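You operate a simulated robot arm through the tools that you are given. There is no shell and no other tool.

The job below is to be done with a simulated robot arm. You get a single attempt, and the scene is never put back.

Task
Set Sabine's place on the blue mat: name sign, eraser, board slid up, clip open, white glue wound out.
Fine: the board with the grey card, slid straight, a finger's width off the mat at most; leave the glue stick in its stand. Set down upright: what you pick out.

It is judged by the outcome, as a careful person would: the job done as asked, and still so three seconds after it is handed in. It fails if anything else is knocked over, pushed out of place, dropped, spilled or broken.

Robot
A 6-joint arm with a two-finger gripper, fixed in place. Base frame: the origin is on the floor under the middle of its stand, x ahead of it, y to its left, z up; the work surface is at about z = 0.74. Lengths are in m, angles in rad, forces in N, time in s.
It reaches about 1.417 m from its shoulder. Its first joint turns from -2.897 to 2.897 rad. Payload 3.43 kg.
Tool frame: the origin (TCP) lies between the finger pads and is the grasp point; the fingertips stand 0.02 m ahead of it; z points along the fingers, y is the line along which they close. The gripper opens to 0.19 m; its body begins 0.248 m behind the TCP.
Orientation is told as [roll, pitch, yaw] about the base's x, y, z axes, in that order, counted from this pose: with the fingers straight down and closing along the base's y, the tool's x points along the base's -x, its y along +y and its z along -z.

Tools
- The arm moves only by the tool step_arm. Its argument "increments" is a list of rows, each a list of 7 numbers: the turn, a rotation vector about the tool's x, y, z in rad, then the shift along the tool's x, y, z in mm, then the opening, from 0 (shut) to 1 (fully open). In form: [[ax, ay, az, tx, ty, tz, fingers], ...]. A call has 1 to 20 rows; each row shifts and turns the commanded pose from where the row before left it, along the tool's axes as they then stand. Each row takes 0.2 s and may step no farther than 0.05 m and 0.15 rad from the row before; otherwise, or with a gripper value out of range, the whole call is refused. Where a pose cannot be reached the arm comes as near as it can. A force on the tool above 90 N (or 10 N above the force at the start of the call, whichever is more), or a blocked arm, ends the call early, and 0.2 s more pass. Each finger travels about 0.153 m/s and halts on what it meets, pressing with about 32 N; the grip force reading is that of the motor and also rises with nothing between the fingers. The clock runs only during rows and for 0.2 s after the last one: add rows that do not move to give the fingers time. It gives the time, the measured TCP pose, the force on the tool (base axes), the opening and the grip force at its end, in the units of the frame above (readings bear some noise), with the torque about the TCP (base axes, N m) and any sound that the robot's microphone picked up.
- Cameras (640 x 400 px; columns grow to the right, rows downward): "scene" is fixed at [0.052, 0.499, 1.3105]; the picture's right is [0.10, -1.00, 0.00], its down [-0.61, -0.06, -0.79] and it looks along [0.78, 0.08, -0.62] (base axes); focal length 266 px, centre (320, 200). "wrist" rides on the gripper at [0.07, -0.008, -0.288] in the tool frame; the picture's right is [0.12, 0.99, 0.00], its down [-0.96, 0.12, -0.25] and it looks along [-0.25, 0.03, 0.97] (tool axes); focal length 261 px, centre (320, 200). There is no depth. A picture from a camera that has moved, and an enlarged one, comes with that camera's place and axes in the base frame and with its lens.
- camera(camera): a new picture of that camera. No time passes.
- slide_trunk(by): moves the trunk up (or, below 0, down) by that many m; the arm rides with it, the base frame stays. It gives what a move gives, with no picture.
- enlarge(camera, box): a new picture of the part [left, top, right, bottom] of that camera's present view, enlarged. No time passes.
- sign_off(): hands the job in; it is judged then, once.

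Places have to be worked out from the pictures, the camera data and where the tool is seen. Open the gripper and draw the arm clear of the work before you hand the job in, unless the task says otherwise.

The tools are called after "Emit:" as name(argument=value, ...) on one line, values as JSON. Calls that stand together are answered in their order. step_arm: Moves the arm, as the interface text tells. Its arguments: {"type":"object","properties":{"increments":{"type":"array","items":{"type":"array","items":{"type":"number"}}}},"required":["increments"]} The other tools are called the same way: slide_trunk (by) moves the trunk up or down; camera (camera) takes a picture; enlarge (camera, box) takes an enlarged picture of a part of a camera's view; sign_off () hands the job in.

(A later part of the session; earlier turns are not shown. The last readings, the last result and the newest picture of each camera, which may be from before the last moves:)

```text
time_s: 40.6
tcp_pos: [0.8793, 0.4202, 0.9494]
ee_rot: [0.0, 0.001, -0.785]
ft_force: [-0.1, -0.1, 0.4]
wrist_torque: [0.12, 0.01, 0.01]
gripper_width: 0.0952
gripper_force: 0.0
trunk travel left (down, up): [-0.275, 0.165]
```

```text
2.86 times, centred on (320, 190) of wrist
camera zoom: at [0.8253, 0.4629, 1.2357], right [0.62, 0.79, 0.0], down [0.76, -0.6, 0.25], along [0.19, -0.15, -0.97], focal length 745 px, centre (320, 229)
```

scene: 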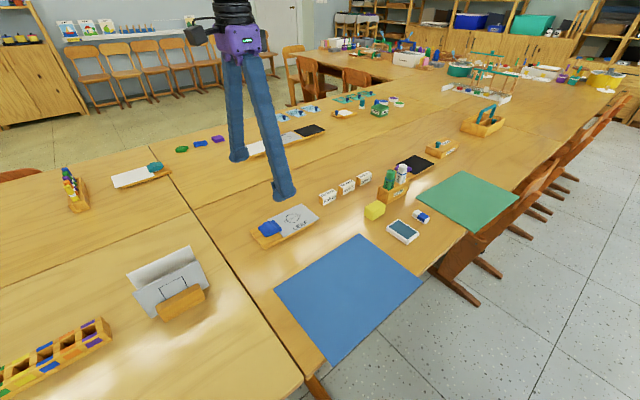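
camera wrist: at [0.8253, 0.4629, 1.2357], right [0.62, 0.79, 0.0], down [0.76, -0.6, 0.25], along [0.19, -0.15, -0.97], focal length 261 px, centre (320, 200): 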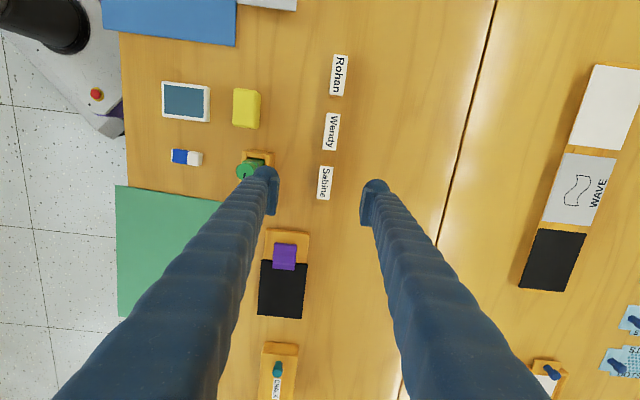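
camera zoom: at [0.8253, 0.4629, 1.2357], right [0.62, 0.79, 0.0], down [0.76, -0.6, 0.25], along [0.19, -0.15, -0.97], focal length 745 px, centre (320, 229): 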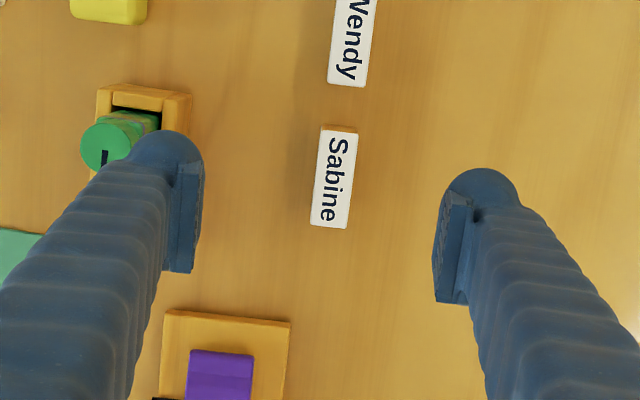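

Sabine's sign is ~63×22 mm, aligned with the tool, about 14 mm toward −X and 11 mm toward +Y of the tool. I shift over it, narrow the opening to 60 mm and descend partway to verify.

Emit:
step_arm(increments=[[0, 0, 0, -14.4, 11, 0, 0.4], [0, 0, 0, 0, 0, 40, 0.316], [0, 0, 0, 0, 0, 40, 0.316], [0, 0, 0, 0, 0, 20, 0.316], [0, 0, 0, 0, 0, 0, 0.316]])

Emit:
enlarge(camera="wrist", box=[220, 120, 420, 260])

Emit:
enlarge(camera="scene", box=[310, 140, 430, 220])

```text
time_s: 41.8
tcp_pos: [0.8976, 0.4173, 0.8471]
ee_rot: [0.0, -0.001, -0.786]
ft_force: [-0.1, 0.2, 0.2]
wrist_torque: [-0.01, 0.01, -0.01]
gripper_width: 0.0599
gripper_force: 0.1
trunk travel left (down, up): [-0.275, 0.165]
```

```text
2.86 times, centred on (320, 190) of wrist
camera zoom: at [0.8429, 0.4609, 1.1345], right [0.62, 0.79, 0.0], down [0.76, -0.6, 0.25], along [0.19, -0.15, -0.97], focal length 745 px, centre (320, 229)
```

zoom: 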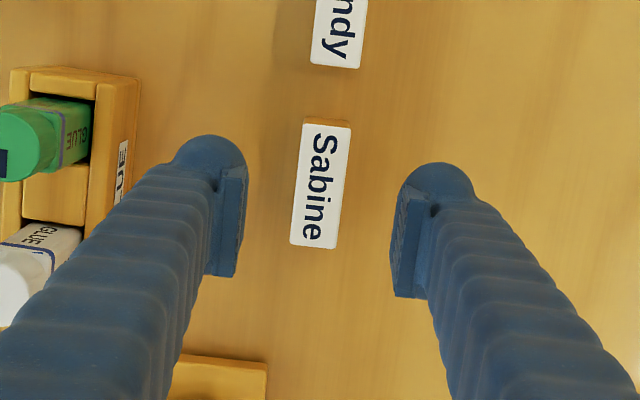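

```text
5.00 times, centred on (370, 180) of scene
camera zoom: at [0.052, 0.499, 1.3105], right [0.1, -1.0, 0.0], down [-0.61, -0.06, -0.79], along [0.78, 0.08, -0.62], focal length 1328 px, centre (70, 300)
```

zoom: 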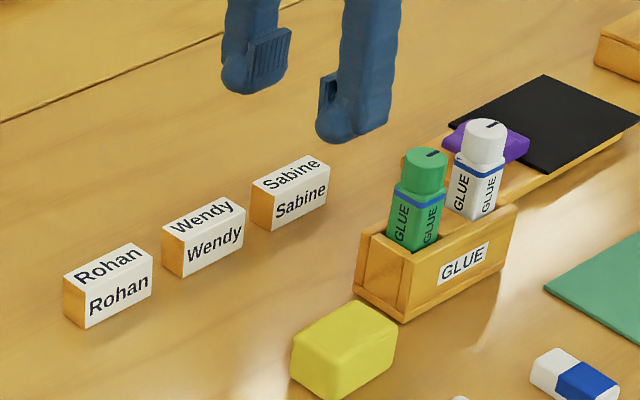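

The sign is centred between the fingers to within 1 mm. I descend to z≈0.765 and close gently.

Emit:
step_arm(increments=[[0, 0, 0, 0, 0, 40, 0.316], [0, 0, 0, 0, 0, 30, 0.316], [0, 0, 0, 0, 0, 12, 0.316], [0, 0, 0, 0, 0, 0, 0.25], [0, 0, 0, 0, 0, 0, 0.18], [0, 0, 0, 0, 0, 0, 0.14], [0, 0, 0, 0, 0, 0, 0.11], [0, 0, 0, 0, 0, 0, 0.09], [0, 0, 0, 0, 0, 0, 0.09]])

Emit:
enlarge(camera="scene", box=[310, 140, 430, 220])

Emit:
enlarge(camera="wrist", box=[250, 140, 390, 240])

```text
time_s: 43.8
tcp_pos: [0.8995, 0.4195, 0.7651]
ee_rot: [0.0, 0.0, -0.786]
ft_force: [0.1, -0.6, 0.4]
wrist_torque: [-0.02, -0.01, -0.02]
gripper_width: 0.0222
gripper_force: 32.1
trunk travel left (down, up): [-0.275, 0.165]
```

```text
5.00 times, centred on (370, 180) of scene
camera zoom: at [0.052, 0.499, 1.3105], right [0.1, -1.0, 0.0], down [-0.61, -0.06, -0.79], along [0.78, 0.08, -0.62], focal length 1328 px, centre (70, 300)
```

zoom: 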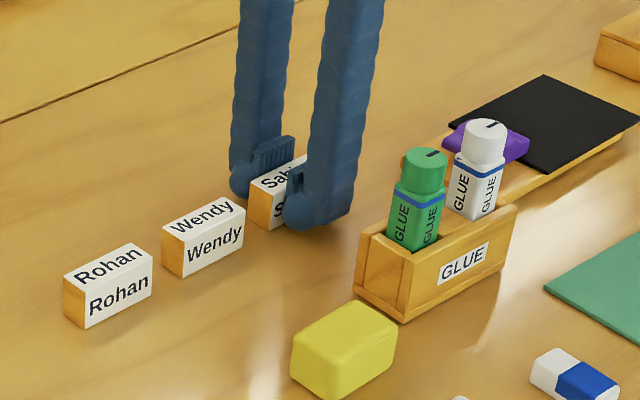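

```text
4.00 times, centred on (320, 190) of wrist
camera zoom: at [0.8445, 0.4619, 1.0514], right [0.62, 0.79, 0.0], down [0.76, -0.6, 0.25], along [0.19, -0.15, -0.97], focal length 1043 px, centre (320, 240)
```

zoom: 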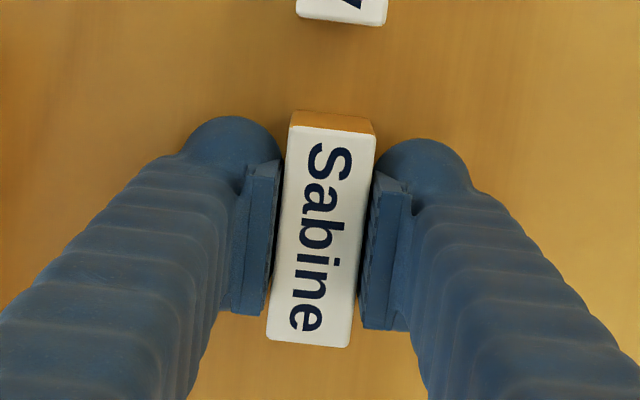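

The sign is held (22 mm, 32 N). I lift it straight up to z≈0.95 and carry it level over to the blue mat.

Emit:
step_arm(increments=[[0, 0, 0, 0, 0, -10, 0.09], [0, 0, 0, 0, 0, -35, 0.09], [0, 0, 0, 0, 0, -45, 0.09], [0, 0, 0, 0, 0, -45, 0.09], [0, 0, 0, 0, 0, -50, 0.09], [0, 0, 0, 29.9, -28.3, 0, 0.09], [0, 0, 0, 29.9, -28.3, 0, 0.09], [0, 0, 0, 29.9, -28.3, 0, 0.09], [0, 0, 0, 29.9, -28.3, 0, 0.09], [0, 0, 0, 29.9, -28.3, 0, 0.09], [0, 0, 0, 29.9, -28.3, 0, 0.09], [0, 0, 0, 29.9, -28.3, 0, 0.09], [0, 0, 0, 29.9, -28.3, 0, 0.09], [0, 0, 0, 29.9, -28.3, 0, 0.09], [0, 0, 0, 29.9, -28.3, 0, 0.09], [0, 0, 0, 0, 0, 0, 0.09]])

Emit:
camera(camera="wrist")

Emit:
camera(camera="scene")

```text
time_s: 47.2
tcp_pos: [0.4872, 0.4296, 0.9518]
ee_rot: [0.0, 0.0, -0.786]
ft_force: [-0.3, -0.8, -0.4]
wrist_torque: [0.01, 0.04, 0.02]
gripper_width: 0.0221
gripper_force: 32.4
trunk travel left (down, up): [-0.275, 0.165]
```

```text
taken
camera wrist: at [0.4325, 0.472, 1.2388], right [0.62, 0.79, 0.0], down [0.76, -0.6, 0.25], along [0.19, -0.15, -0.97], focal length 261 px, centre (320, 200)
```

wrist: 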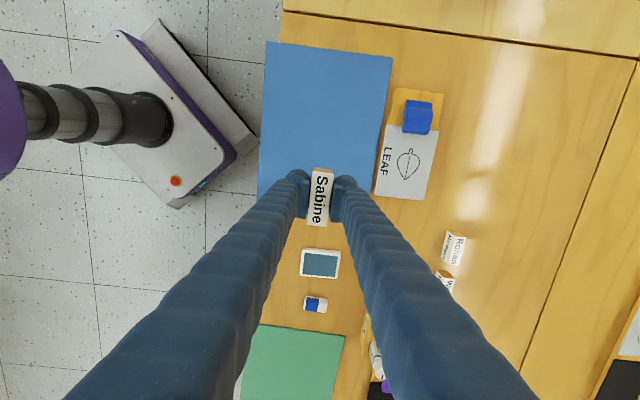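

```text
taken
```

scene: 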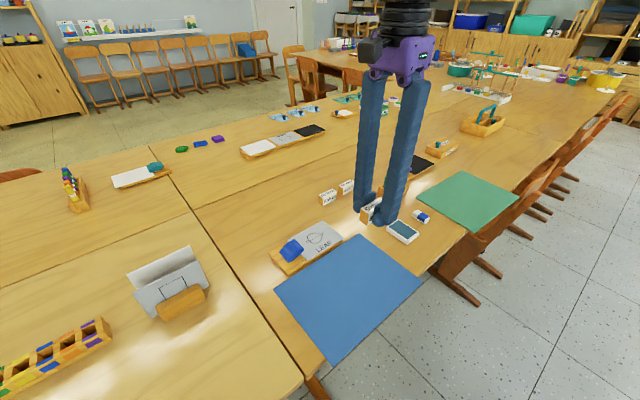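

The sign is over the mat but near its right end; I zoom to verify the mat's edges relative to the tool.

Emit:
enlarge(camera="wrist", box=[240, 30, 440, 260])

```text
1.74 times, centred on (340, 145) of wrist
camera zoom: at [0.4325, 0.472, 1.2388], right [0.62, 0.79, 0.0], down [0.76, -0.6, 0.25], along [0.19, -0.15, -0.97], focal length 453 px, centre (285, 296)
```

zoom: 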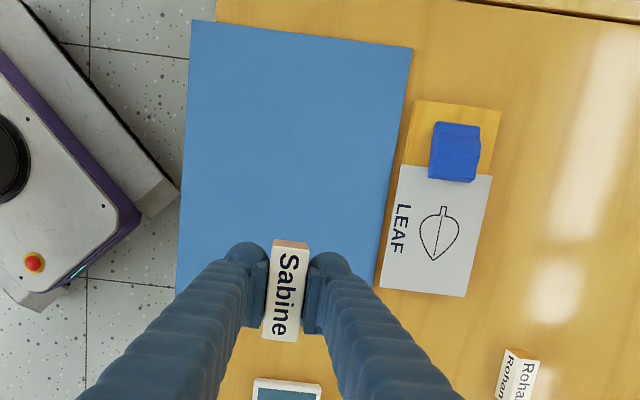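

The mat extends well to the left, so I shift 40 mm to its middle and descend until the sign is ~15 mm above the mat.

Emit:
step_arm(increments=[[0, 0, 0, 20, 0, 0, 0.09], [0, 0, 0, 20, 0, 0, 0.09], [0, 0, 0, 0, 0, 40, 0.09], [0, 0, 0, 0, 0, 40, 0.09], [0, 0, 0, 0, 0, 40, 0.09], [0, 0, 0, 0, 0, 30, 0.09], [0, 0, 0, 0, 0, 15, 0.09], [0, 0, 0, 0, 0, 0, 0.09]])

Emit:
enlarge(camera="scene", box=[260, 200, 440, 360])

Emit:
camera(camera="wrist")

```text
time_s: 49.0
tcp_pos: [0.4572, 0.4566, 0.7859]
ee_rot: [0.0, 0.0, -0.785]
ft_force: [-1.0, -0.3, -0.7]
wrist_torque: [0.0, -0.01, 0.0]
gripper_width: 0.0224
gripper_force: 31.8
trunk travel left (down, up): [-0.275, 0.165]
```

```text
2.50 times, centred on (350, 280) of scene
camera zoom: at [0.052, 0.499, 1.3105], right [0.1, -1.0, 0.0], down [-0.61, -0.06, -0.79], along [0.78, 0.08, -0.62], focal length 664 px, centre (245, 0)
```

zoom: 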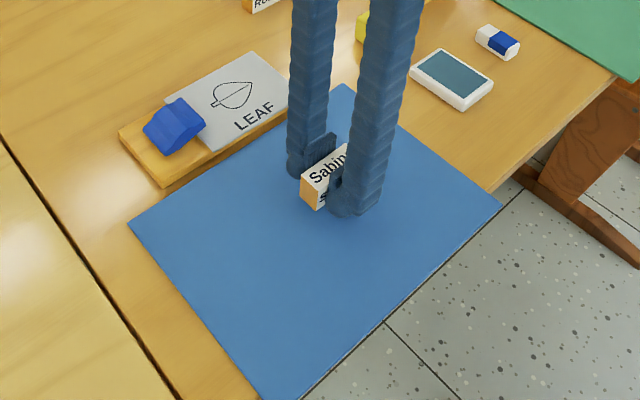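

```text
taken
camera wrist: at [0.4031, 0.4994, 1.072], right [0.62, 0.79, 0.0], down [0.76, -0.6, 0.25], along [0.19, -0.15, -0.97], focal length 261 px, centre (320, 200)
```

wrist: 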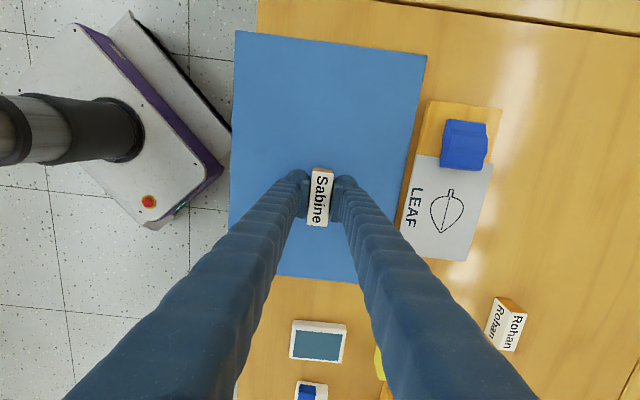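

The sign is above the middle of the mat and upright. I lower it in small steps until I feel the mat.

Emit:
step_arm(increments=[[0, 0, 0, 0, 0, 8, 0.09], [0, 0, 0, 0, 0, 6, 0.09], [0, 0, 0, 0, 0, 1, 0.09], [0, 0, 0, 0, 0, 0, 0.09]])

```text
time_s: 50.0
tcp_pos: [0.4588, 0.4577, 0.7704]
ee_rot: [0.0, -0.001, -0.784]
ft_force: [-0.8, 0.4, 0.4]
wrist_torque: [-0.01, 0.0, 0.0]
gripper_width: 0.0224
gripper_force: 32.2
trunk travel left (down, up): [-0.275, 0.165]
```

Emit:
step_arm(increments=[[0, 0, 0, 0, 0, 1, 0.09], [0, 0, 0, 0, 0, 0.7, 0.09], [0, 0, 0, 0, 0, 0, 0.09]])

Emit:
enlarge(camera="scene", box=[320, 225, 380, 270])

```text
time_s: 50.8
tcp_pos: [0.4584, 0.4576, 0.7694]
ee_rot: [-0.002, 0.0, -0.784]
ft_force: [-0.2, 0.9, 0.1]
wrist_torque: [0.03, -0.02, -0.01]
gripper_width: 0.0224
gripper_force: 32.3
trunk travel left (down, up): [-0.275, 0.165]
```

```text
8.89 times, centred on (350, 248) of scene
camera zoom: at [0.052, 0.499, 1.3105], right [0.1, -1.0, 0.0], down [-0.61, -0.06, -0.79], along [0.78, 0.08, -0.62], focal length 2361 px, centre (53, -222)
```

zoom: 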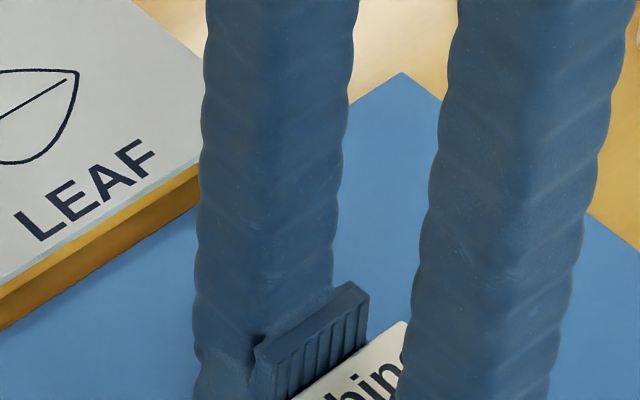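

No contact yet at 0.7694; a bit lower.

Emit:
step_arm(increments=[[0, 0, 0, 0, 0, 0.7, 0.09], [0, 0, 0, 0, 0, 0.7, 0.09], [0, 0, 0, 0, 0, 0, 0.09]])

Emit:
enlarge(camera="scene", box=[325, 245, 385, 285])

```text
time_s: 51.6
tcp_pos: [0.4589, 0.4584, 0.7684]
ee_rot: [0.0, 0.0, -0.785]
ft_force: [0.5, -2.5, 12.4]
wrist_torque: [-0.01, -0.02, 0.01]
gripper_width: 0.0223
gripper_force: 32.0
trunk travel left (down, up): [-0.275, 0.165]
```

```text
10.00 times, centred on (355, 265) of scene
camera zoom: at [0.052, 0.499, 1.3105], right [0.1, -1.0, 0.0], down [-0.61, -0.06, -0.79], along [0.78, 0.08, -0.62], focal length 2656 px, centre (-30, -450)
```

zoom: 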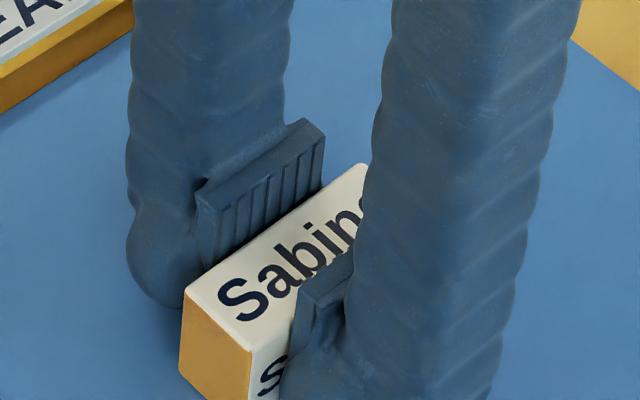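

The sign has landed on the mat (12 N at 0.768). I relieve slightly and open the fingers, then rise.

Emit:
step_arm(increments=[[0, 0, 0, 0, 0, -0.6, 0.09], [0, 0, 0, 0, 0, 0, 0.115], [0, 0, 0, 0, 0, 0, 0.125], [0, 0, 0, 0, 0, 0, 0.16], [0, 0, 0, 0, 0, 0, 0.22], [0, 0, 0, 0, 0, 0, 0.28], [0, 0, 0, 0, 0, -15, 0.3], [0, 0, 0, 0, 0, -40, 0.316], [0, 0, 0, 0, 0, -45, 0.316], [0, 0, 0, 0, 0, -45, 0.316]])

Emit:
camera(camera="wrist")

Emit:
enlarge(camera="scene", box=[260, 200, 440, 360])

```text
time_s: 53.8
tcp_pos: [0.4561, 0.4563, 0.916]
ee_rot: [-0.001, 0.0, -0.786]
ft_force: [-1.2, -0.8, 0.4]
wrist_torque: [0.04, -0.04, 0.0]
gripper_width: 0.06
gripper_force: 0.0
trunk travel left (down, up): [-0.275, 0.165]
```

```text
taken
camera wrist: at [0.4014, 0.4993, 1.2019], right [0.62, 0.79, 0.0], down [0.76, -0.6, 0.25], along [0.19, -0.15, -0.97], focal length 261 px, centre (320, 200)
```

wrist: 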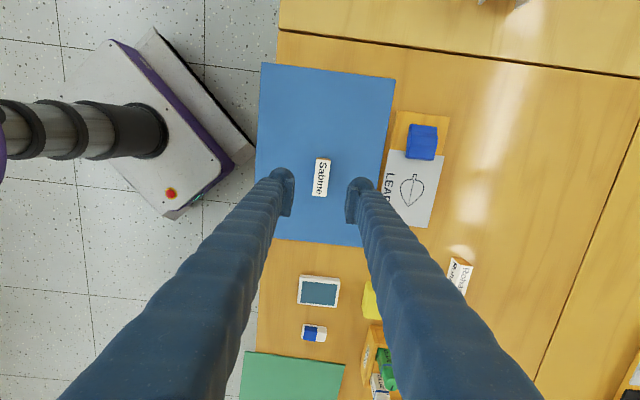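

```text
2.50 times, centred on (350, 280) of scene
camera zoom: at [0.052, 0.499, 1.3105], right [0.1, -1.0, 0.0], down [-0.61, -0.06, -0.79], along [0.78, 0.08, -0.62], focal length 664 px, centre (245, 0)
```

zoom: 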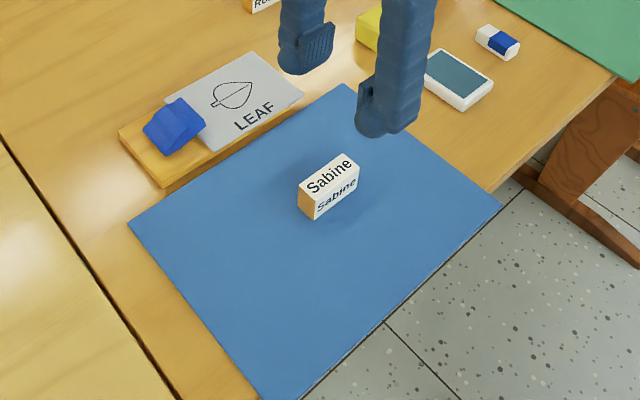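

Sabine's sign stands upright on the mat. Now I fetch the rubber: I move ~330 mm to the right along the table edge to hover above it.

Emit:
step_arm(increments=[[0, 0, 0, -47, 4, 0, 0.5], [0, 0, 0, -47, 4, 0, 0.5], [0, 0, 0, -47, 4, 0, 0.5], [0, 0, 0, -47, 4, 0, 0.5], [0, 0, 0, -47, 4, 0, 0.5], [0, 0, 0, -47, 4, 0, 0.5], [0, 0, 0, -47, 4, 0, 0.5], [0, 0, 0, 0, 0, 0, 0.5]])

Emit:
camera(camera="wrist")

Emit:
enlarge(camera="wrist", box=[220, 110, 420, 250])

```text
time_s: 55.6
tcp_pos: [0.7096, 0.2477, 0.9145]
ee_rot: [0.001, 0.0, -0.786]
ft_force: [-0.2, -0.5, 0.3]
wrist_torque: [0.06, -0.01, -0.01]
gripper_width: 0.095
gripper_force: 0.0
trunk travel left (down, up): [-0.275, 0.165]
```

```text
taken
camera wrist: at [0.6547, 0.2899, 1.2014], right [0.62, 0.79, 0.0], down [0.76, -0.6, 0.25], along [0.19, -0.15, -0.97], focal length 261 px, centre (320, 200)
```

wrist: 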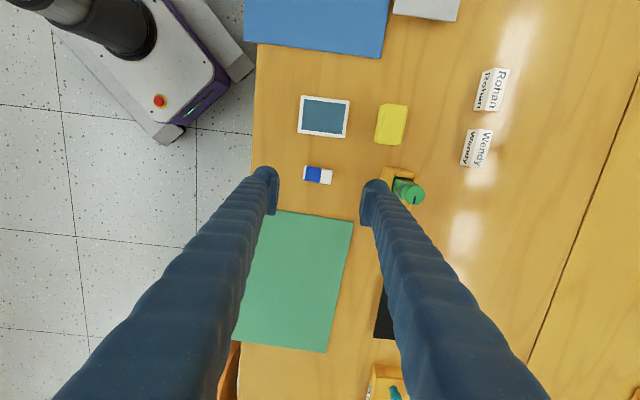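

```text
2.86 times, centred on (320, 180) of wrist
camera zoom: at [0.6547, 0.2899, 1.2014], right [0.62, 0.79, 0.0], down [0.76, -0.6, 0.25], along [0.19, -0.15, -0.97], focal length 745 px, centre (320, 257)
```

zoom: 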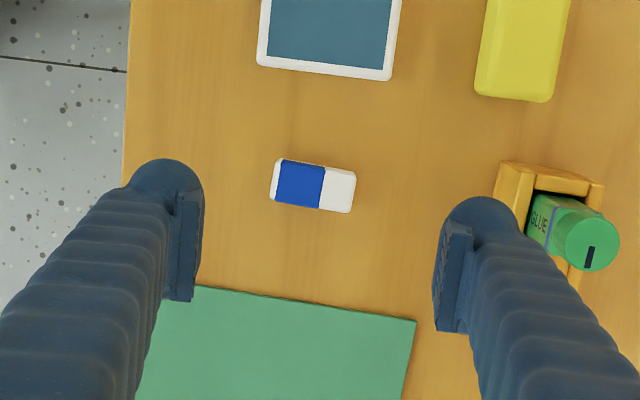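

The rubber is ~51×26 mm, lying lengthwise along the closing direction with ~3° twist. I align to it (shift −2/−4 mm, turn 0.05 rad) and descend to check.

Emit:
step_arm(increments=[[0, 0, 0, -2, -3.6, 0, 0.45], [0, 0, 0.05, 0, 0, 0, 0.45], [0, 0, 0, 0, 0, 45, 0.45], [0, 0, 0, 0, 0, 45, 0.45], [0, 0, 0, 0, 0, 24, 0.45], [0, 0, 0, 0, 0, 0, 0.45]])

Emit:
enlarge(camera="wrist", box=[220, 120, 420, 250])

Emit:
enlarge(camera="scene", box=[370, 170, 470, 240])

```text
time_s: 57.0
tcp_pos: [0.7088, 0.2411, 0.8006]
ee_rot: [0.0, -0.001, -0.835]
ft_force: [0.3, 0.1, 0.1]
wrist_torque: [-0.01, 0.01, -0.01]
gripper_width: 0.0857
gripper_force: 0.0
trunk travel left (down, up): [-0.275, 0.165]
```

```text
3.08 times, centred on (320, 185) of wrist
camera zoom: at [0.6566, 0.2866, 1.087], right [0.66, 0.75, 0.0], down [0.73, -0.64, 0.25], along [0.19, -0.16, -0.97], focal length 802 px, centre (320, 246)
```

zoom: 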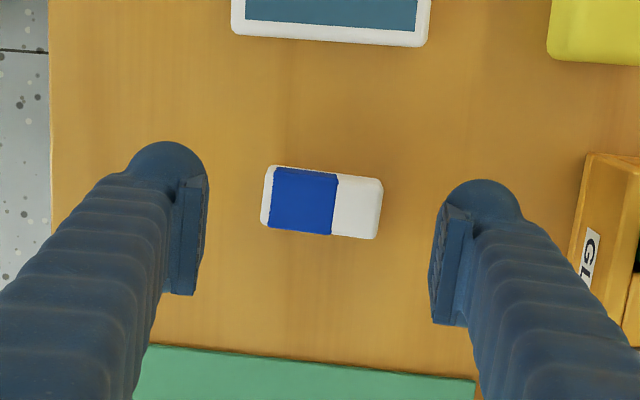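

```text
5.71 times, centred on (420, 205) of scene
camera zoom: at [0.052, 0.499, 1.3105], right [0.1, -1.0, 0.0], down [-0.61, -0.06, -0.79], along [0.78, 0.08, -0.62], focal length 1518 px, centre (-251, 171)
```

zoom: 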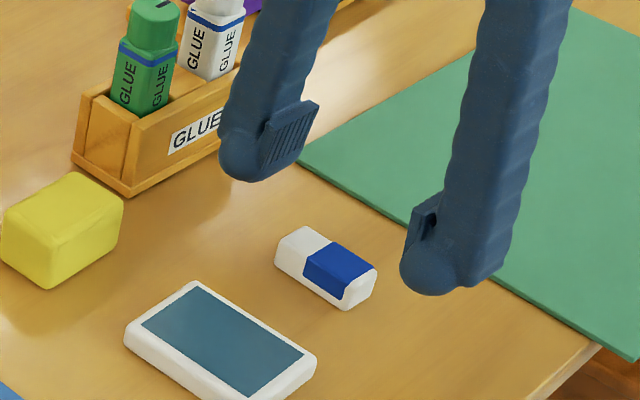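

Aligned; it's 4 mm toward +X. I shift, descend so the tips are ~1 mm above the table, and close gently on the rubber's ends.

Emit:
step_arm(increments=[[0, 0, 0, 4, 0.8, 0, 0.45], [0, 0, 0, 0, 0, 25, 0.45], [0, 0, 0, 0, 0, 14, 0.45], [0, 0, 0, 0, 0, 0.5, 0.4], [0, 0, 0, 0, 0, 0, 0.34], [0, 0, 0, 0, 0, 0, 0.3], [0, 0, 0, 0, 0, 0, 0.27], [0, 0, 0, 0, 0, 0, 0.255], [0, 0, 0, 0, 0, 0, 0.245], [0, 0, 0, 0, 0, 0, 0.235], [0, 0, 0, 0, 0, 0, 0.235]])

Emit:
enlarge(camera="wrist", box=[220, 120, 420, 250])

Emit:
enlarge(camera="scene", box=[370, 170, 470, 240])

```text
time_s: 59.4
tcp_pos: [0.7096, 0.2451, 0.7604]
ee_rot: [-0.001, 0.0, -0.834]
ft_force: [1.6, 0.7, 5.8]
wrist_torque: [0.04, -0.04, -0.03]
gripper_width: 0.0484
gripper_force: 32.3
trunk travel left (down, up): [-0.275, 0.165]
```

```text
3.08 times, centred on (320, 185) of wrist
camera zoom: at [0.6568, 0.2905, 1.0464], right [0.66, 0.75, 0.0], down [0.73, -0.64, 0.25], along [0.19, -0.16, -0.97], focal length 802 px, centre (320, 246)
```

zoom: 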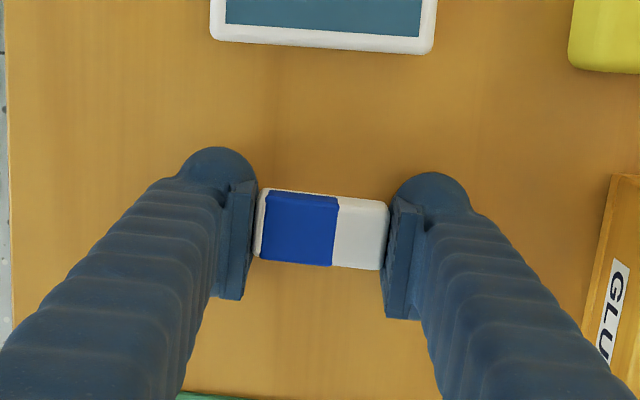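

```text
5.71 times, centred on (420, 205) of scene
camera zoom: at [0.052, 0.499, 1.3105], right [0.1, -1.0, 0.0], down [-0.61, -0.06, -0.79], along [0.78, 0.08, -0.62], focal length 1518 px, centre (-251, 171)
```

zoom: 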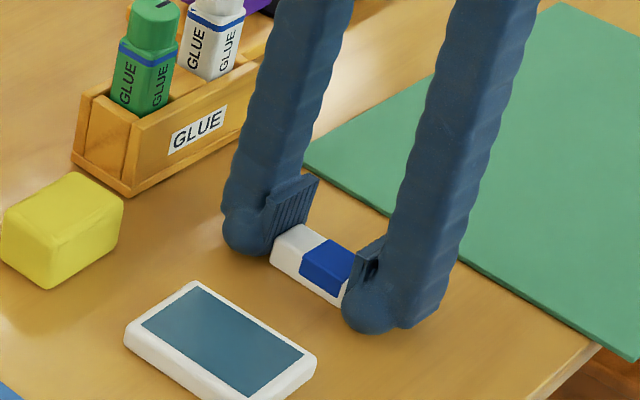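

Rubber gripped (48 mm, 32 N). I lift 30 mm first to confirm it is held.

Emit:
step_arm(increments=[[0, 0, 0, 0, 0, -5, 0.235], [0, 0, 0, 0, 0, -10, 0.235], [0, 0, 0, 0, 0, -20, 0.235], [0, 0, 0, 0, 0, 0, 0.235]])

Emit:
enlarge(camera="wrist", box=[220, 120, 420, 250])

Emit:
enlarge(camera="scene", box=[370, 170, 470, 240])

```text
time_s: 60.4
tcp_pos: [0.7077, 0.2443, 0.7932]
ee_rot: [0.0, 0.001, -0.834]
ft_force: [0.5, -0.1, 0.5]
wrist_torque: [0.07, -0.03, -0.04]
gripper_width: 0.0482
gripper_force: 32.1
trunk travel left (down, up): [-0.275, 0.165]
```

```text
3.08 times, centred on (320, 185) of wrist
camera zoom: at [0.6556, 0.2911, 1.0808], right [0.66, 0.75, 0.0], down [0.73, -0.64, 0.25], along [0.19, -0.16, -0.97], focal length 802 px, centre (320, 246)
```

zoom: 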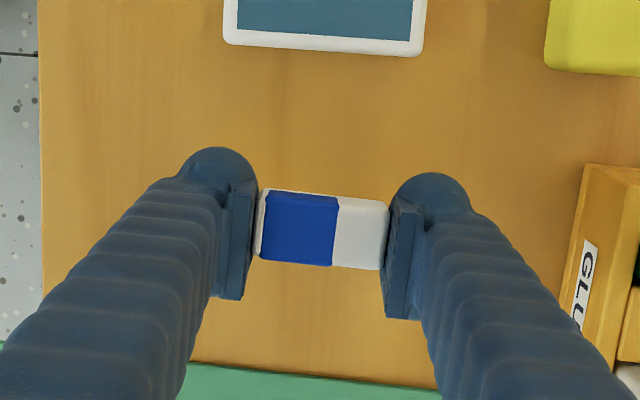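

```text
5.71 times, centred on (420, 205) of scene
camera zoom: at [0.052, 0.499, 1.3105], right [0.1, -1.0, 0.0], down [-0.61, -0.06, -0.79], along [0.78, 0.08, -0.62], focal length 1518 px, centre (-251, 171)
```

zoom: 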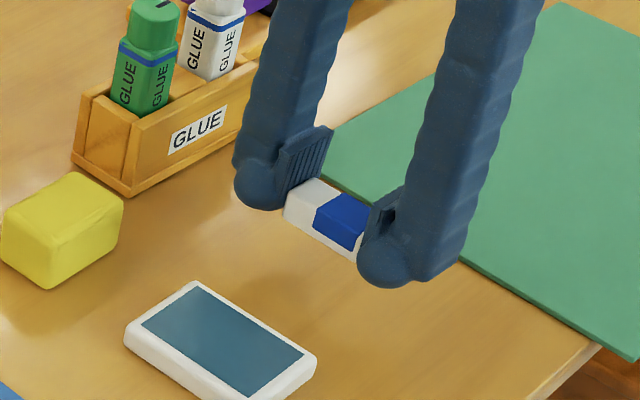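

The rubber is held level. I raise it, undo the small turn and carry it to the left part of the mat, clear of the sign.

Emit:
step_arm(increments=[[0, 0, 0, 0, 0, -45, 0.235], [0, 0, 0, 0, 0, -45, 0.235], [0, 0, 0, 0, 0, -45, 0.235], [0, 0, -0.05, 0, 0, 0, 0.235], [0, 0, 0, 41.8, -3.3, 0, 0.235], [0, 0, 0, 41.8, -3.3, 0, 0.235], [0, 0, 0, 41.8, -3.3, 0, 0.235], [0, 0, 0, 41.8, -3.3, 0, 0.235], [0, 0, 0, 41.8, -3.3, 0, 0.235], [0, 0, 0, 41.8, -3.3, 0, 0.235], [0, 0, 0, 41.8, -3.3, 0, 0.235], [0, 0, 0, 41.8, -3.3, 0, 0.235], [0, 0, 0, 41.8, -3.3, 0, 0.235], [0, 0, 0, 41.8, -3.3, 0, 0.235], [0, 0, 0, 0, 0, 0, 0.235]])

Emit:
camera(camera="wrist")

Emit:
camera(camera="scene")

```text
time_s: 63.6
tcp_pos: [0.3897, 0.5163, 0.9302]
ee_rot: [-0.003, 0.0, -0.785]
ft_force: [-0.1, 0.0, -0.6]
wrist_torque: [-0.07, -0.01, -0.01]
gripper_width: 0.0481
gripper_force: 31.7
trunk travel left (down, up): [-0.275, 0.165]
```

```text
taken
camera wrist: at [0.3347, 0.5594, 1.2168], right [0.62, 0.79, 0.0], down [0.76, -0.6, 0.25], along [0.19, -0.15, -0.97], focal length 261 px, centre (320, 200)
```

wrist: 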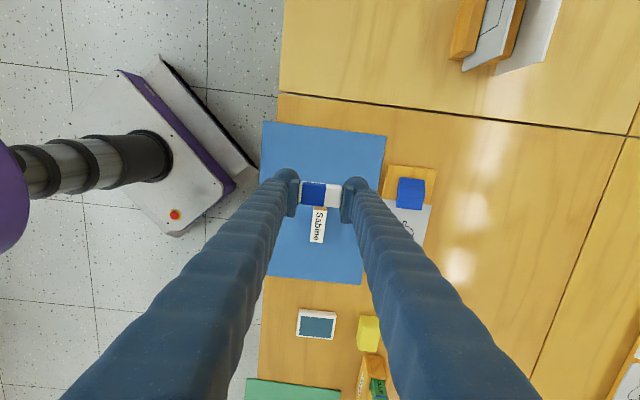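

```text
taken
```

scene: 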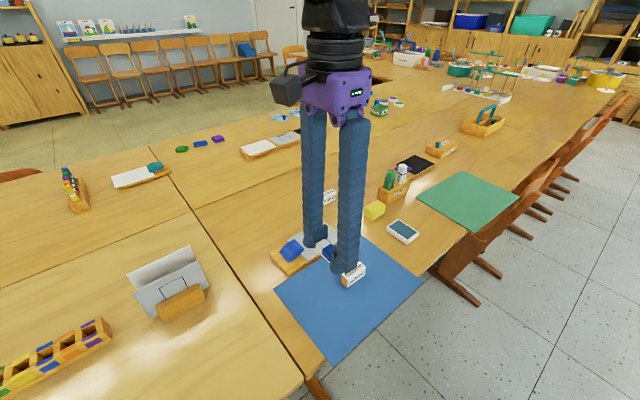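

The rubber is above the mat's left part, with the sign ~65 mm away. I descend to just above the mat.

Emit:
step_arm(increments=[[0, 0, 0, 0, 0, 45, 0.235], [0, 0, 0, 0, 0, 45, 0.235], [0, 0, 0, 0, 0, 40, 0.235], [0, 0, 0, 0, 0, 25, 0.235], [0, 0, 0, 0, 0, 7, 0.235], [0, 0, 0, 0, 0, 0, 0.235]])

Emit:
enlarge(camera="scene", box=[270, 200, 400, 300])

Emit:
camera(camera="wrist")

```text
time_s: 65.0
tcp_pos: [0.3858, 0.5151, 0.7675]
ee_rot: [0.0, 0.0, -0.785]
ft_force: [0.5, -0.3, -0.5]
wrist_torque: [-0.01, -0.01, 0.03]
gripper_width: 0.0486
gripper_force: 32.0
trunk travel left (down, up): [-0.275, 0.165]
```

```text
4.00 times, centred on (335, 250) of scene
camera zoom: at [0.052, 0.499, 1.3105], right [0.1, -1.0, 0.0], down [-0.61, -0.06, -0.79], along [0.78, 0.08, -0.62], focal length 1062 px, centre (260, 0)
```

zoom: 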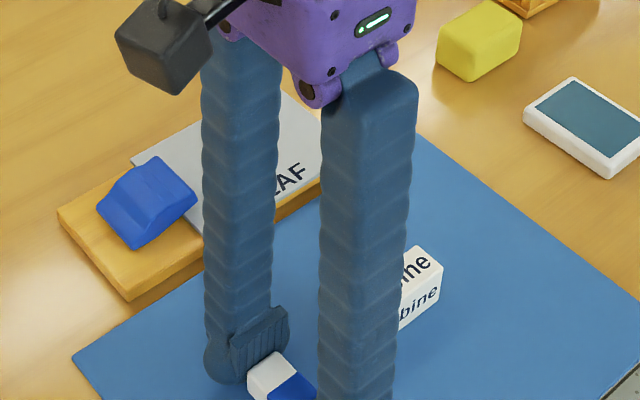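

```text
taken
camera wrist: at [0.3325, 0.5582, 1.0546], right [0.62, 0.79, 0.0], down [0.76, -0.6, 0.25], along [0.19, -0.15, -0.97], focal length 261 px, centre (320, 200)
```

wrist: 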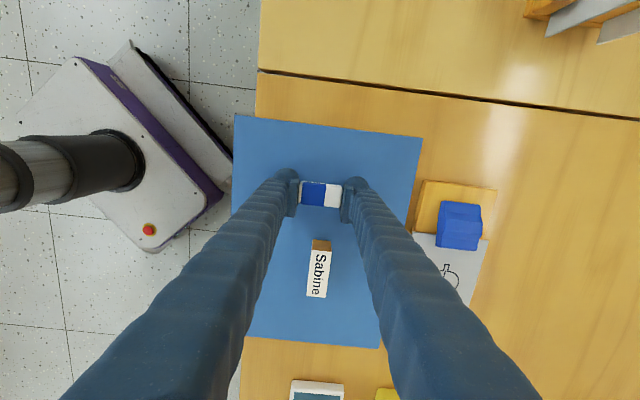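

Position is good, with clear space around. I lower in sub-millimetre steps until it touches the mat.

Emit:
step_arm(increments=[[0, 0, 0, 0, 0, 1.2, 0.235], [0, 0, 0, 0, 0, 1, 0.235], [0, 0, 0, 0, 0, 0.8, 0.235], [0, 0, 0, 0, 0, 0, 0.235]])

```text
time_s: 66.0
tcp_pos: [0.3875, 0.517, 0.765]
ee_rot: [0.0, 0.0, -0.786]
ft_force: [-0.2, -0.7, 0.0]
wrist_torque: [-0.02, 0.0, 0.0]
gripper_width: 0.048
gripper_force: 32.1
trunk travel left (down, up): [-0.275, 0.165]
```

Emit:
step_arm(increments=[[0, 0, 0, 0, 0, 0.6, 0.235], [0, 0, 0, 0, 0, 0.5, 0.235], [0, 0, 0, 0, 0, 0, 0.235]])

```text
time_s: 66.8
tcp_pos: [0.3872, 0.5172, 0.763]
ee_rot: [0.0, 0.001, -0.784]
ft_force: [0.4, -0.1, -0.6]
wrist_torque: [0.02, -0.01, 0.02]
gripper_width: 0.048
gripper_force: 32.1
trunk travel left (down, up): [-0.275, 0.165]
```

Still no contact; two more half-millimetre steps.

Emit:
step_arm(increments=[[0, 0, 0, 0, 0, 0.5, 0.235], [0, 0, 0, 0, 0, 0, 0.235]])

Emit:
enlarge(camera="scene", box=[310, 270, 380, 320])

```text
time_s: 67.4
tcp_pos: [0.3893, 0.5169, 0.7647]
ee_rot: [0.0, 0.0, -0.785]
ft_force: [-3.6, -0.3, 9.8]
wrist_torque: [-0.01, 0.0, -0.01]
gripper_width: 0.0485
gripper_force: 32.8
trunk travel left (down, up): [-0.275, 0.165]
```

```text
8.00 times, centred on (345, 295) of scene
camera zoom: at [0.052, 0.499, 1.3105], right [0.1, -1.0, 0.0], down [-0.61, -0.06, -0.79], along [0.78, 0.08, -0.62], focal length 2124 px, centre (120, -560)
```

zoom: 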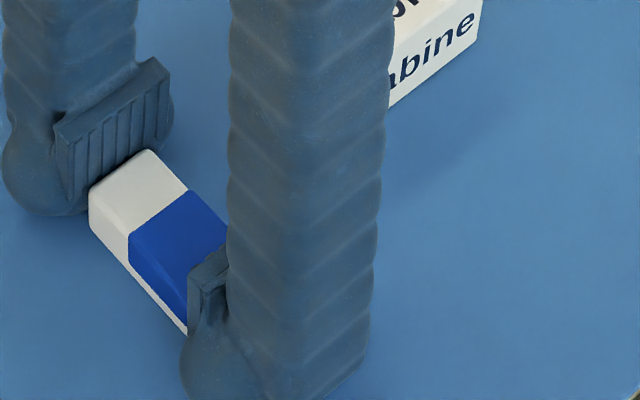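

The rubber rests on the mat (10 N). I ease up slightly so the tips don't drag the mat, then open and rise.

Emit:
step_arm(increments=[[0, 0, 0, 0, 0, -1.2, 0.235], [0, 0, 0, 0, 0, 0, 0.25], [0, 0, 0, 0, 0, 0, 0.26], [0, 0, 0, 0, 0, 0, 0.3], [0, 0, 0, 0, 0, 0, 0.36], [0, 0, 0, 0, 0, -15, 0.36], [0, 0, 0, 0, 0, -40, 0.36], [0, 0, 0, 0, 0, -45, 0.36], [0, 0, 0, 0, 0, -45, 0.36], [0, 0, 0, 0, 0, -40, 0.36]])

Emit:
camera(camera="wrist")

Emit:
enlarge(camera="wrist", box=[230, 100, 460, 300])

Emit:
enlarge(camera="scene", box=[260, 200, 440, 360])

```text
time_s: 69.6
tcp_pos: [0.389, 0.517, 0.9514]
ee_rot: [0.001, 0.0, -0.784]
ft_force: [-0.9, 0.4, 0.9]
wrist_torque: [0.04, -0.07, 0.01]
gripper_width: 0.0685
gripper_force: 0.0
trunk travel left (down, up): [-0.275, 0.165]
```

```text
taken
camera wrist: at [0.3346, 0.56, 1.2375], right [0.62, 0.79, 0.0], down [0.76, -0.6, 0.25], along [0.19, -0.15, -0.97], focal length 261 px, centre (320, 200)
```

wrist: 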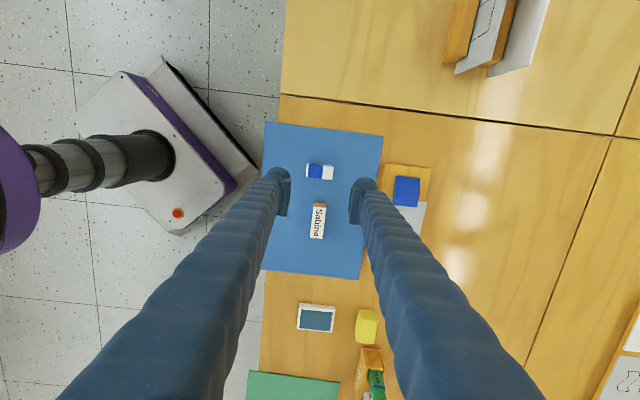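

```text
2.00 times, centred on (345, 200) of wrist
camera zoom: at [0.3346, 0.56, 1.2375], right [0.62, 0.79, 0.0], down [0.76, -0.6, 0.25], along [0.19, -0.15, -0.97], focal length 521 px, centre (270, 200)
```

zoom: 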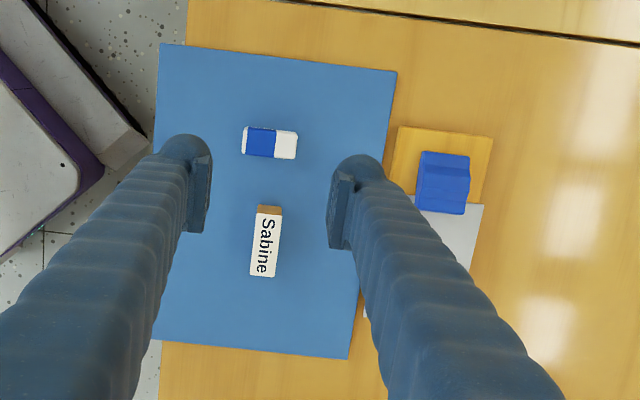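

```text
2.50 times, centred on (350, 280) of scene
camera zoom: at [0.052, 0.499, 1.3105], right [0.1, -1.0, 0.0], down [-0.61, -0.06, -0.79], along [0.78, 0.08, -0.62], focal length 664 px, centre (245, 0)
```

zoom: 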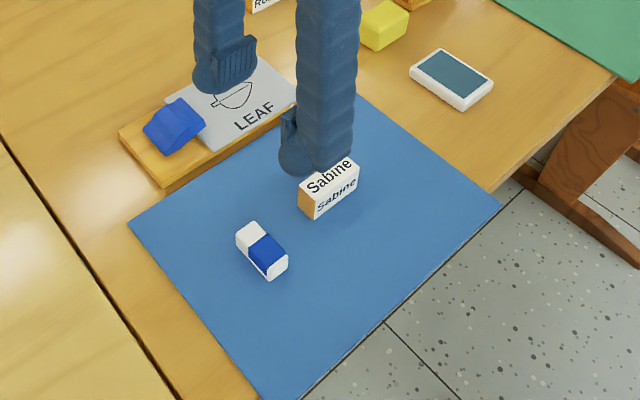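

Both items are correctly placed. Now for the white glue: I raise a bit and travel to hover above its knob (estimated around x=0.84, y=0.30, top z≈0.855).

Emit:
step_arm(increments=[[0, 0, 0, 0, 0, -40, 0.36], [0, 0, 0, -43, 15, 0, 0.36], [0, 0, 0, -43, 15, 0, 0.36], [0, 0, 0, -43, 15, 0, 0.36], [0, 0, 0, -43, 15, 0, 0.36], [0, 0, 0, -43, 15, 0, 0.36], [0, 0, 0, -43, 15, 0, 0.36], [0, 0, 0, -43, 15, 0, 0.36], [0, 0, 0, -43, 15, 0, 0.36], [0, 0, 0, -43, 15, 0, 0.36], [0, 0, 0, -43, 15, 0, 0.36], [0, 0, 0, -43, 15, 0, 0.36], [0, 0, 0, 0, 0, 0, 0.36]])

Emit:
camera(camera="wrist")

Emit:
enlarge(camera="wrist", box=[250, 110, 390, 220])

```text
time_s: 72.4
tcp_pos: [0.8412, 0.2997, 0.9899]
ee_rot: [0.0, 0.001, -0.786]
ft_force: [-0.3, -0.8, -0.1]
wrist_torque: [0.08, 0.01, 0.02]
gripper_width: 0.0686
gripper_force: 0.0
trunk travel left (down, up): [-0.275, 0.165]
```

```text
taken
camera wrist: at [0.7868, 0.3426, 1.2772], right [0.62, 0.79, 0.0], down [0.76, -0.6, 0.25], along [0.19, -0.15, -0.97], focal length 261 px, centre (320, 200)
```

wrist: 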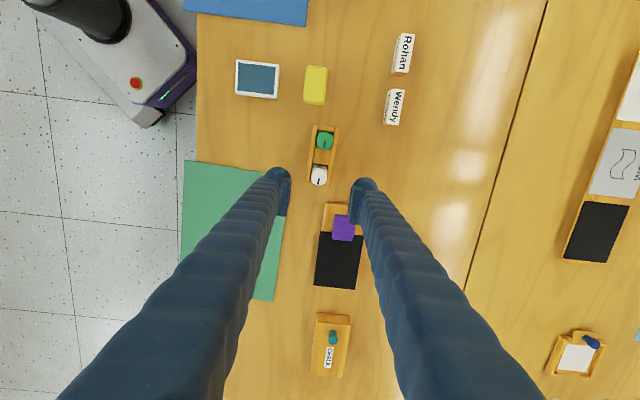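

```text
3.64 times, centred on (320, 165) of wrist
camera zoom: at [0.7868, 0.3426, 1.2772], right [0.62, 0.79, 0.0], down [0.76, -0.6, 0.25], along [0.19, -0.15, -0.97], focal length 948 px, centre (320, 327)
```

zoom: 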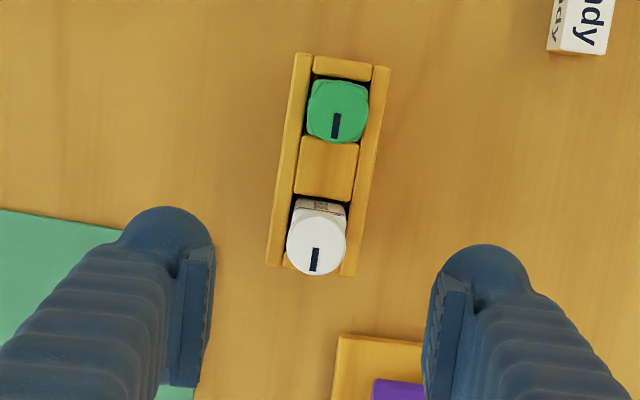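

The tool is directly above the white knob (within ~1 mm); the green knob is 60 mm to the left. I pre-turn the gripper 40° clockwise so that I can wind counter-clockwise without hitting the green stick, then lower to just above the knob.

Emit:
step_arm(increments=[[0, 0, 0, -1.1, -1.2, 0, 0.316], [0, 0, 0.14, 0, 0, 0, 0.316], [0, 0, 0.14, 0, 0, 0, 0.316], [0, 0, 0.14, 0, 0, 0, 0.316], [0, 0, 0.14, 0, 0, 0, 0.316], [0, 0, 0.14, 0, 0, 0, 0.316], [0, 0, 0, 0, 0, 40, 0.316], [0, 0, 0, 0, 0, 40, 0.316], [0, 0, 0, 0, 0, 10, 0.316], [0, 0, 0, 0, 0, 0, 0.316]])

Emit:
enlarge(camera="wrist", box=[240, 120, 400, 240])

Emit:
enlarge(camera="scene", box=[350, 120, 460, 210])

```text
time_s: 74.6
tcp_pos: [0.8413, 0.2975, 0.8998]
ee_rot: [0.0, 0.001, -1.485]
ft_force: [-0.8, -0.3, 0.0]
wrist_torque: [0.01, -0.04, 0.0]
gripper_width: 0.0596
gripper_force: 0.1
trunk travel left (down, up): [-0.275, 0.165]
```

```text
3.33 times, centred on (320, 180) of wrist
camera zoom: at [0.8273, 0.3654, 1.186], right [0.98, 0.2, 0.0], down [0.2, -0.95, 0.25], along [0.05, -0.24, -0.97], focal length 869 px, centre (320, 267)
```

zoom: 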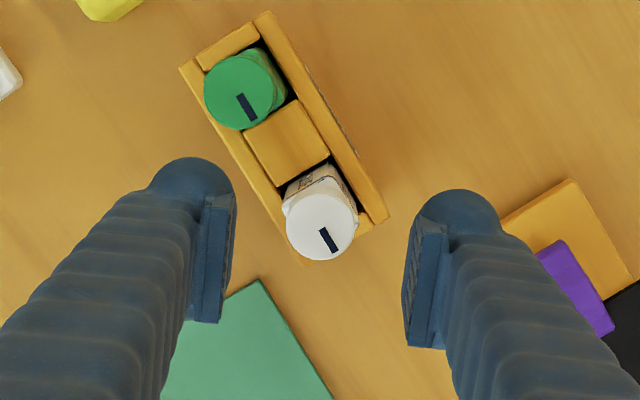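

```text
4.44 times, centred on (405, 165) of scene
camera zoom: at [0.052, 0.499, 1.3105], right [0.1, -1.0, 0.0], down [-0.61, -0.06, -0.79], along [0.78, 0.08, -0.62], focal length 1180 px, centre (-58, 356)
```

zoom: 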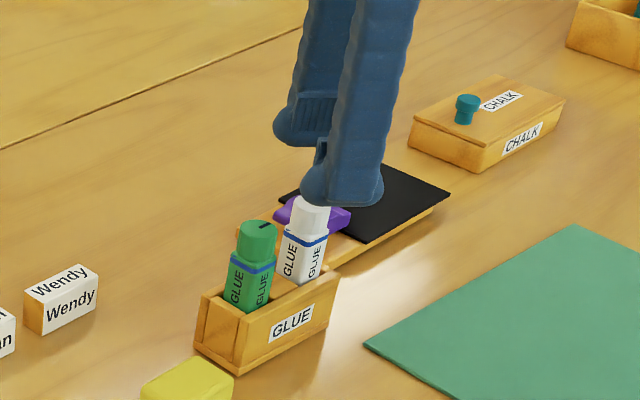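

The knob is centred (≈1 mm) and the green stick has ~7 mm clearance from the finger. I make the 1 mm correction and lower the tips around the knob (TCP z≈0.855).

Emit:
step_arm(increments=[[0, 0, 0, 0.8, 1.2, 0, 0.316], [0, 0, 0, 0, 0, 20, 0.316], [0, 0, 0, 0, 0, 15, 0.316], [0, 0, 0, 0, 0, 8, 0.316], [0, 0, 0, 0, 0, 0, 0.316]])

Emit:
enlarge(camera="wrist", box=[240, 120, 400, 240])

Emit:
enlarge(camera="scene", box=[370, 145, 440, 200])

```text
time_s: 75.8
tcp_pos: [0.8409, 0.2993, 0.8553]
ee_rot: [0.001, 0.0, -1.486]
ft_force: [-0.1, 0.7, 0.7]
wrist_torque: [0.01, -0.06, 0.01]
gripper_width: 0.0601
gripper_force: 0.1
trunk travel left (down, up): [-0.275, 0.165]
```

```text
3.33 times, centred on (320, 180) of wrist
camera zoom: at [0.8276, 0.3675, 1.1422], right [0.98, 0.2, 0.0], down [0.2, -0.95, 0.25], along [0.05, -0.24, -0.97], focal length 869 px, centre (320, 267)
```

zoom: 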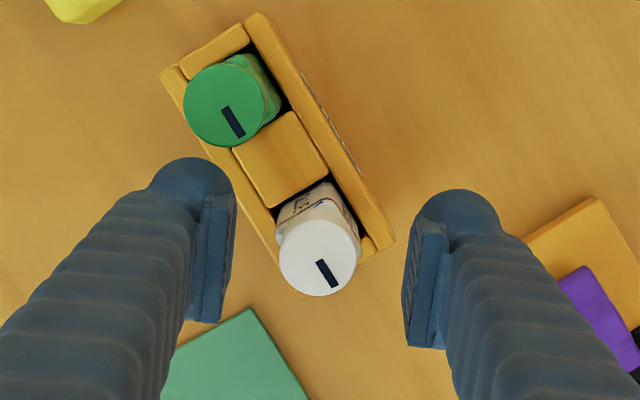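

```text
7.27 times, centred on (405, 172) of scene
camera zoom: at [0.052, 0.499, 1.3105], right [0.1, -1.0, 0.0], down [-0.61, -0.06, -0.79], along [0.78, 0.08, -0.62], focal length 1931 px, centre (-298, 400)
```

zoom: 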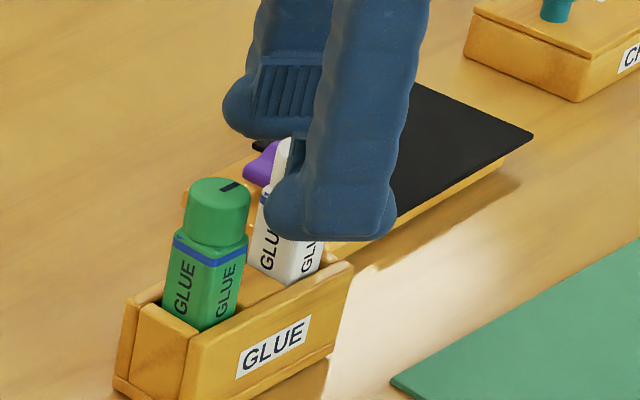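

Knob top is about level with the TCP. I go 3 mm lower and close gently onto the knob.

Emit:
step_arm(increments=[[0, 0, 0, 0, 0, 3, 0.25], [0, 0, 0, 0, 0, 0, 0.2], [0, 0, 0, 0, 0, 0, 0.17], [0, 0, 0, 0, 0, 0, 0.155], [0, 0, 0, 0, 0, 0, 0.145], [0, 0, 0, 0, 0, 0, 0.135], [0, 0, 0, 0, 0, 0, 0.125], [0, 0, 0, 0, 0, 0, 0.12]])

Emit:
enlarge(camera="wrist", box=[240, 120, 400, 240])

Emit:
enlarge(camera="scene", box=[370, 145, 440, 200])

```text
time_s: 77.6
tcp_pos: [0.8404, 0.2993, 0.8534]
ee_rot: [-0.002, 0.001, -1.485]
ft_force: [0.9, -0.3, 0.1]
wrist_torque: [0.01, -0.01, -0.01]
gripper_width: 0.0241
gripper_force: 31.9
trunk travel left (down, up): [-0.275, 0.165]
```

```text
3.33 times, centred on (320, 180) of wrist
camera zoom: at [0.8276, 0.3671, 1.1394], right [0.98, 0.2, 0.0], down [0.2, -0.95, 0.25], along [0.05, -0.24, -0.97], focal length 869 px, centre (320, 267)
```

zoom: 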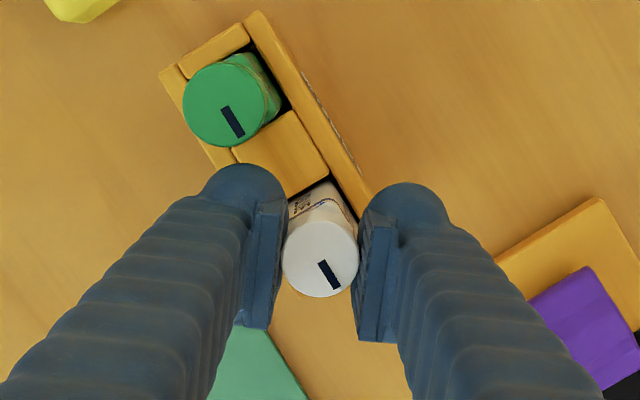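

```text
7.27 times, centred on (405, 172) of scene
camera zoom: at [0.052, 0.499, 1.3105], right [0.1, -1.0, 0.0], down [-0.61, -0.06, -0.79], along [0.78, 0.08, -0.62], focal length 1931 px, centre (-298, 400)
```

zoom: 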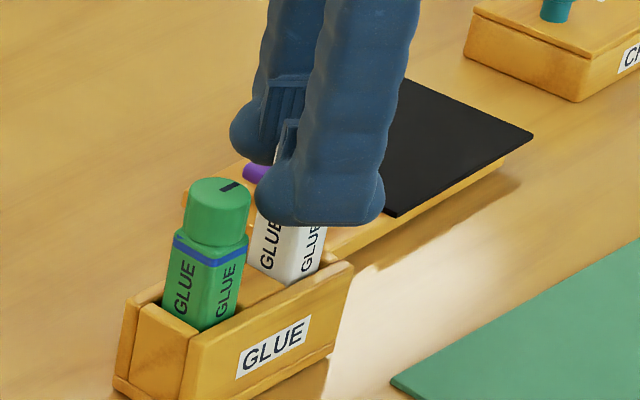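

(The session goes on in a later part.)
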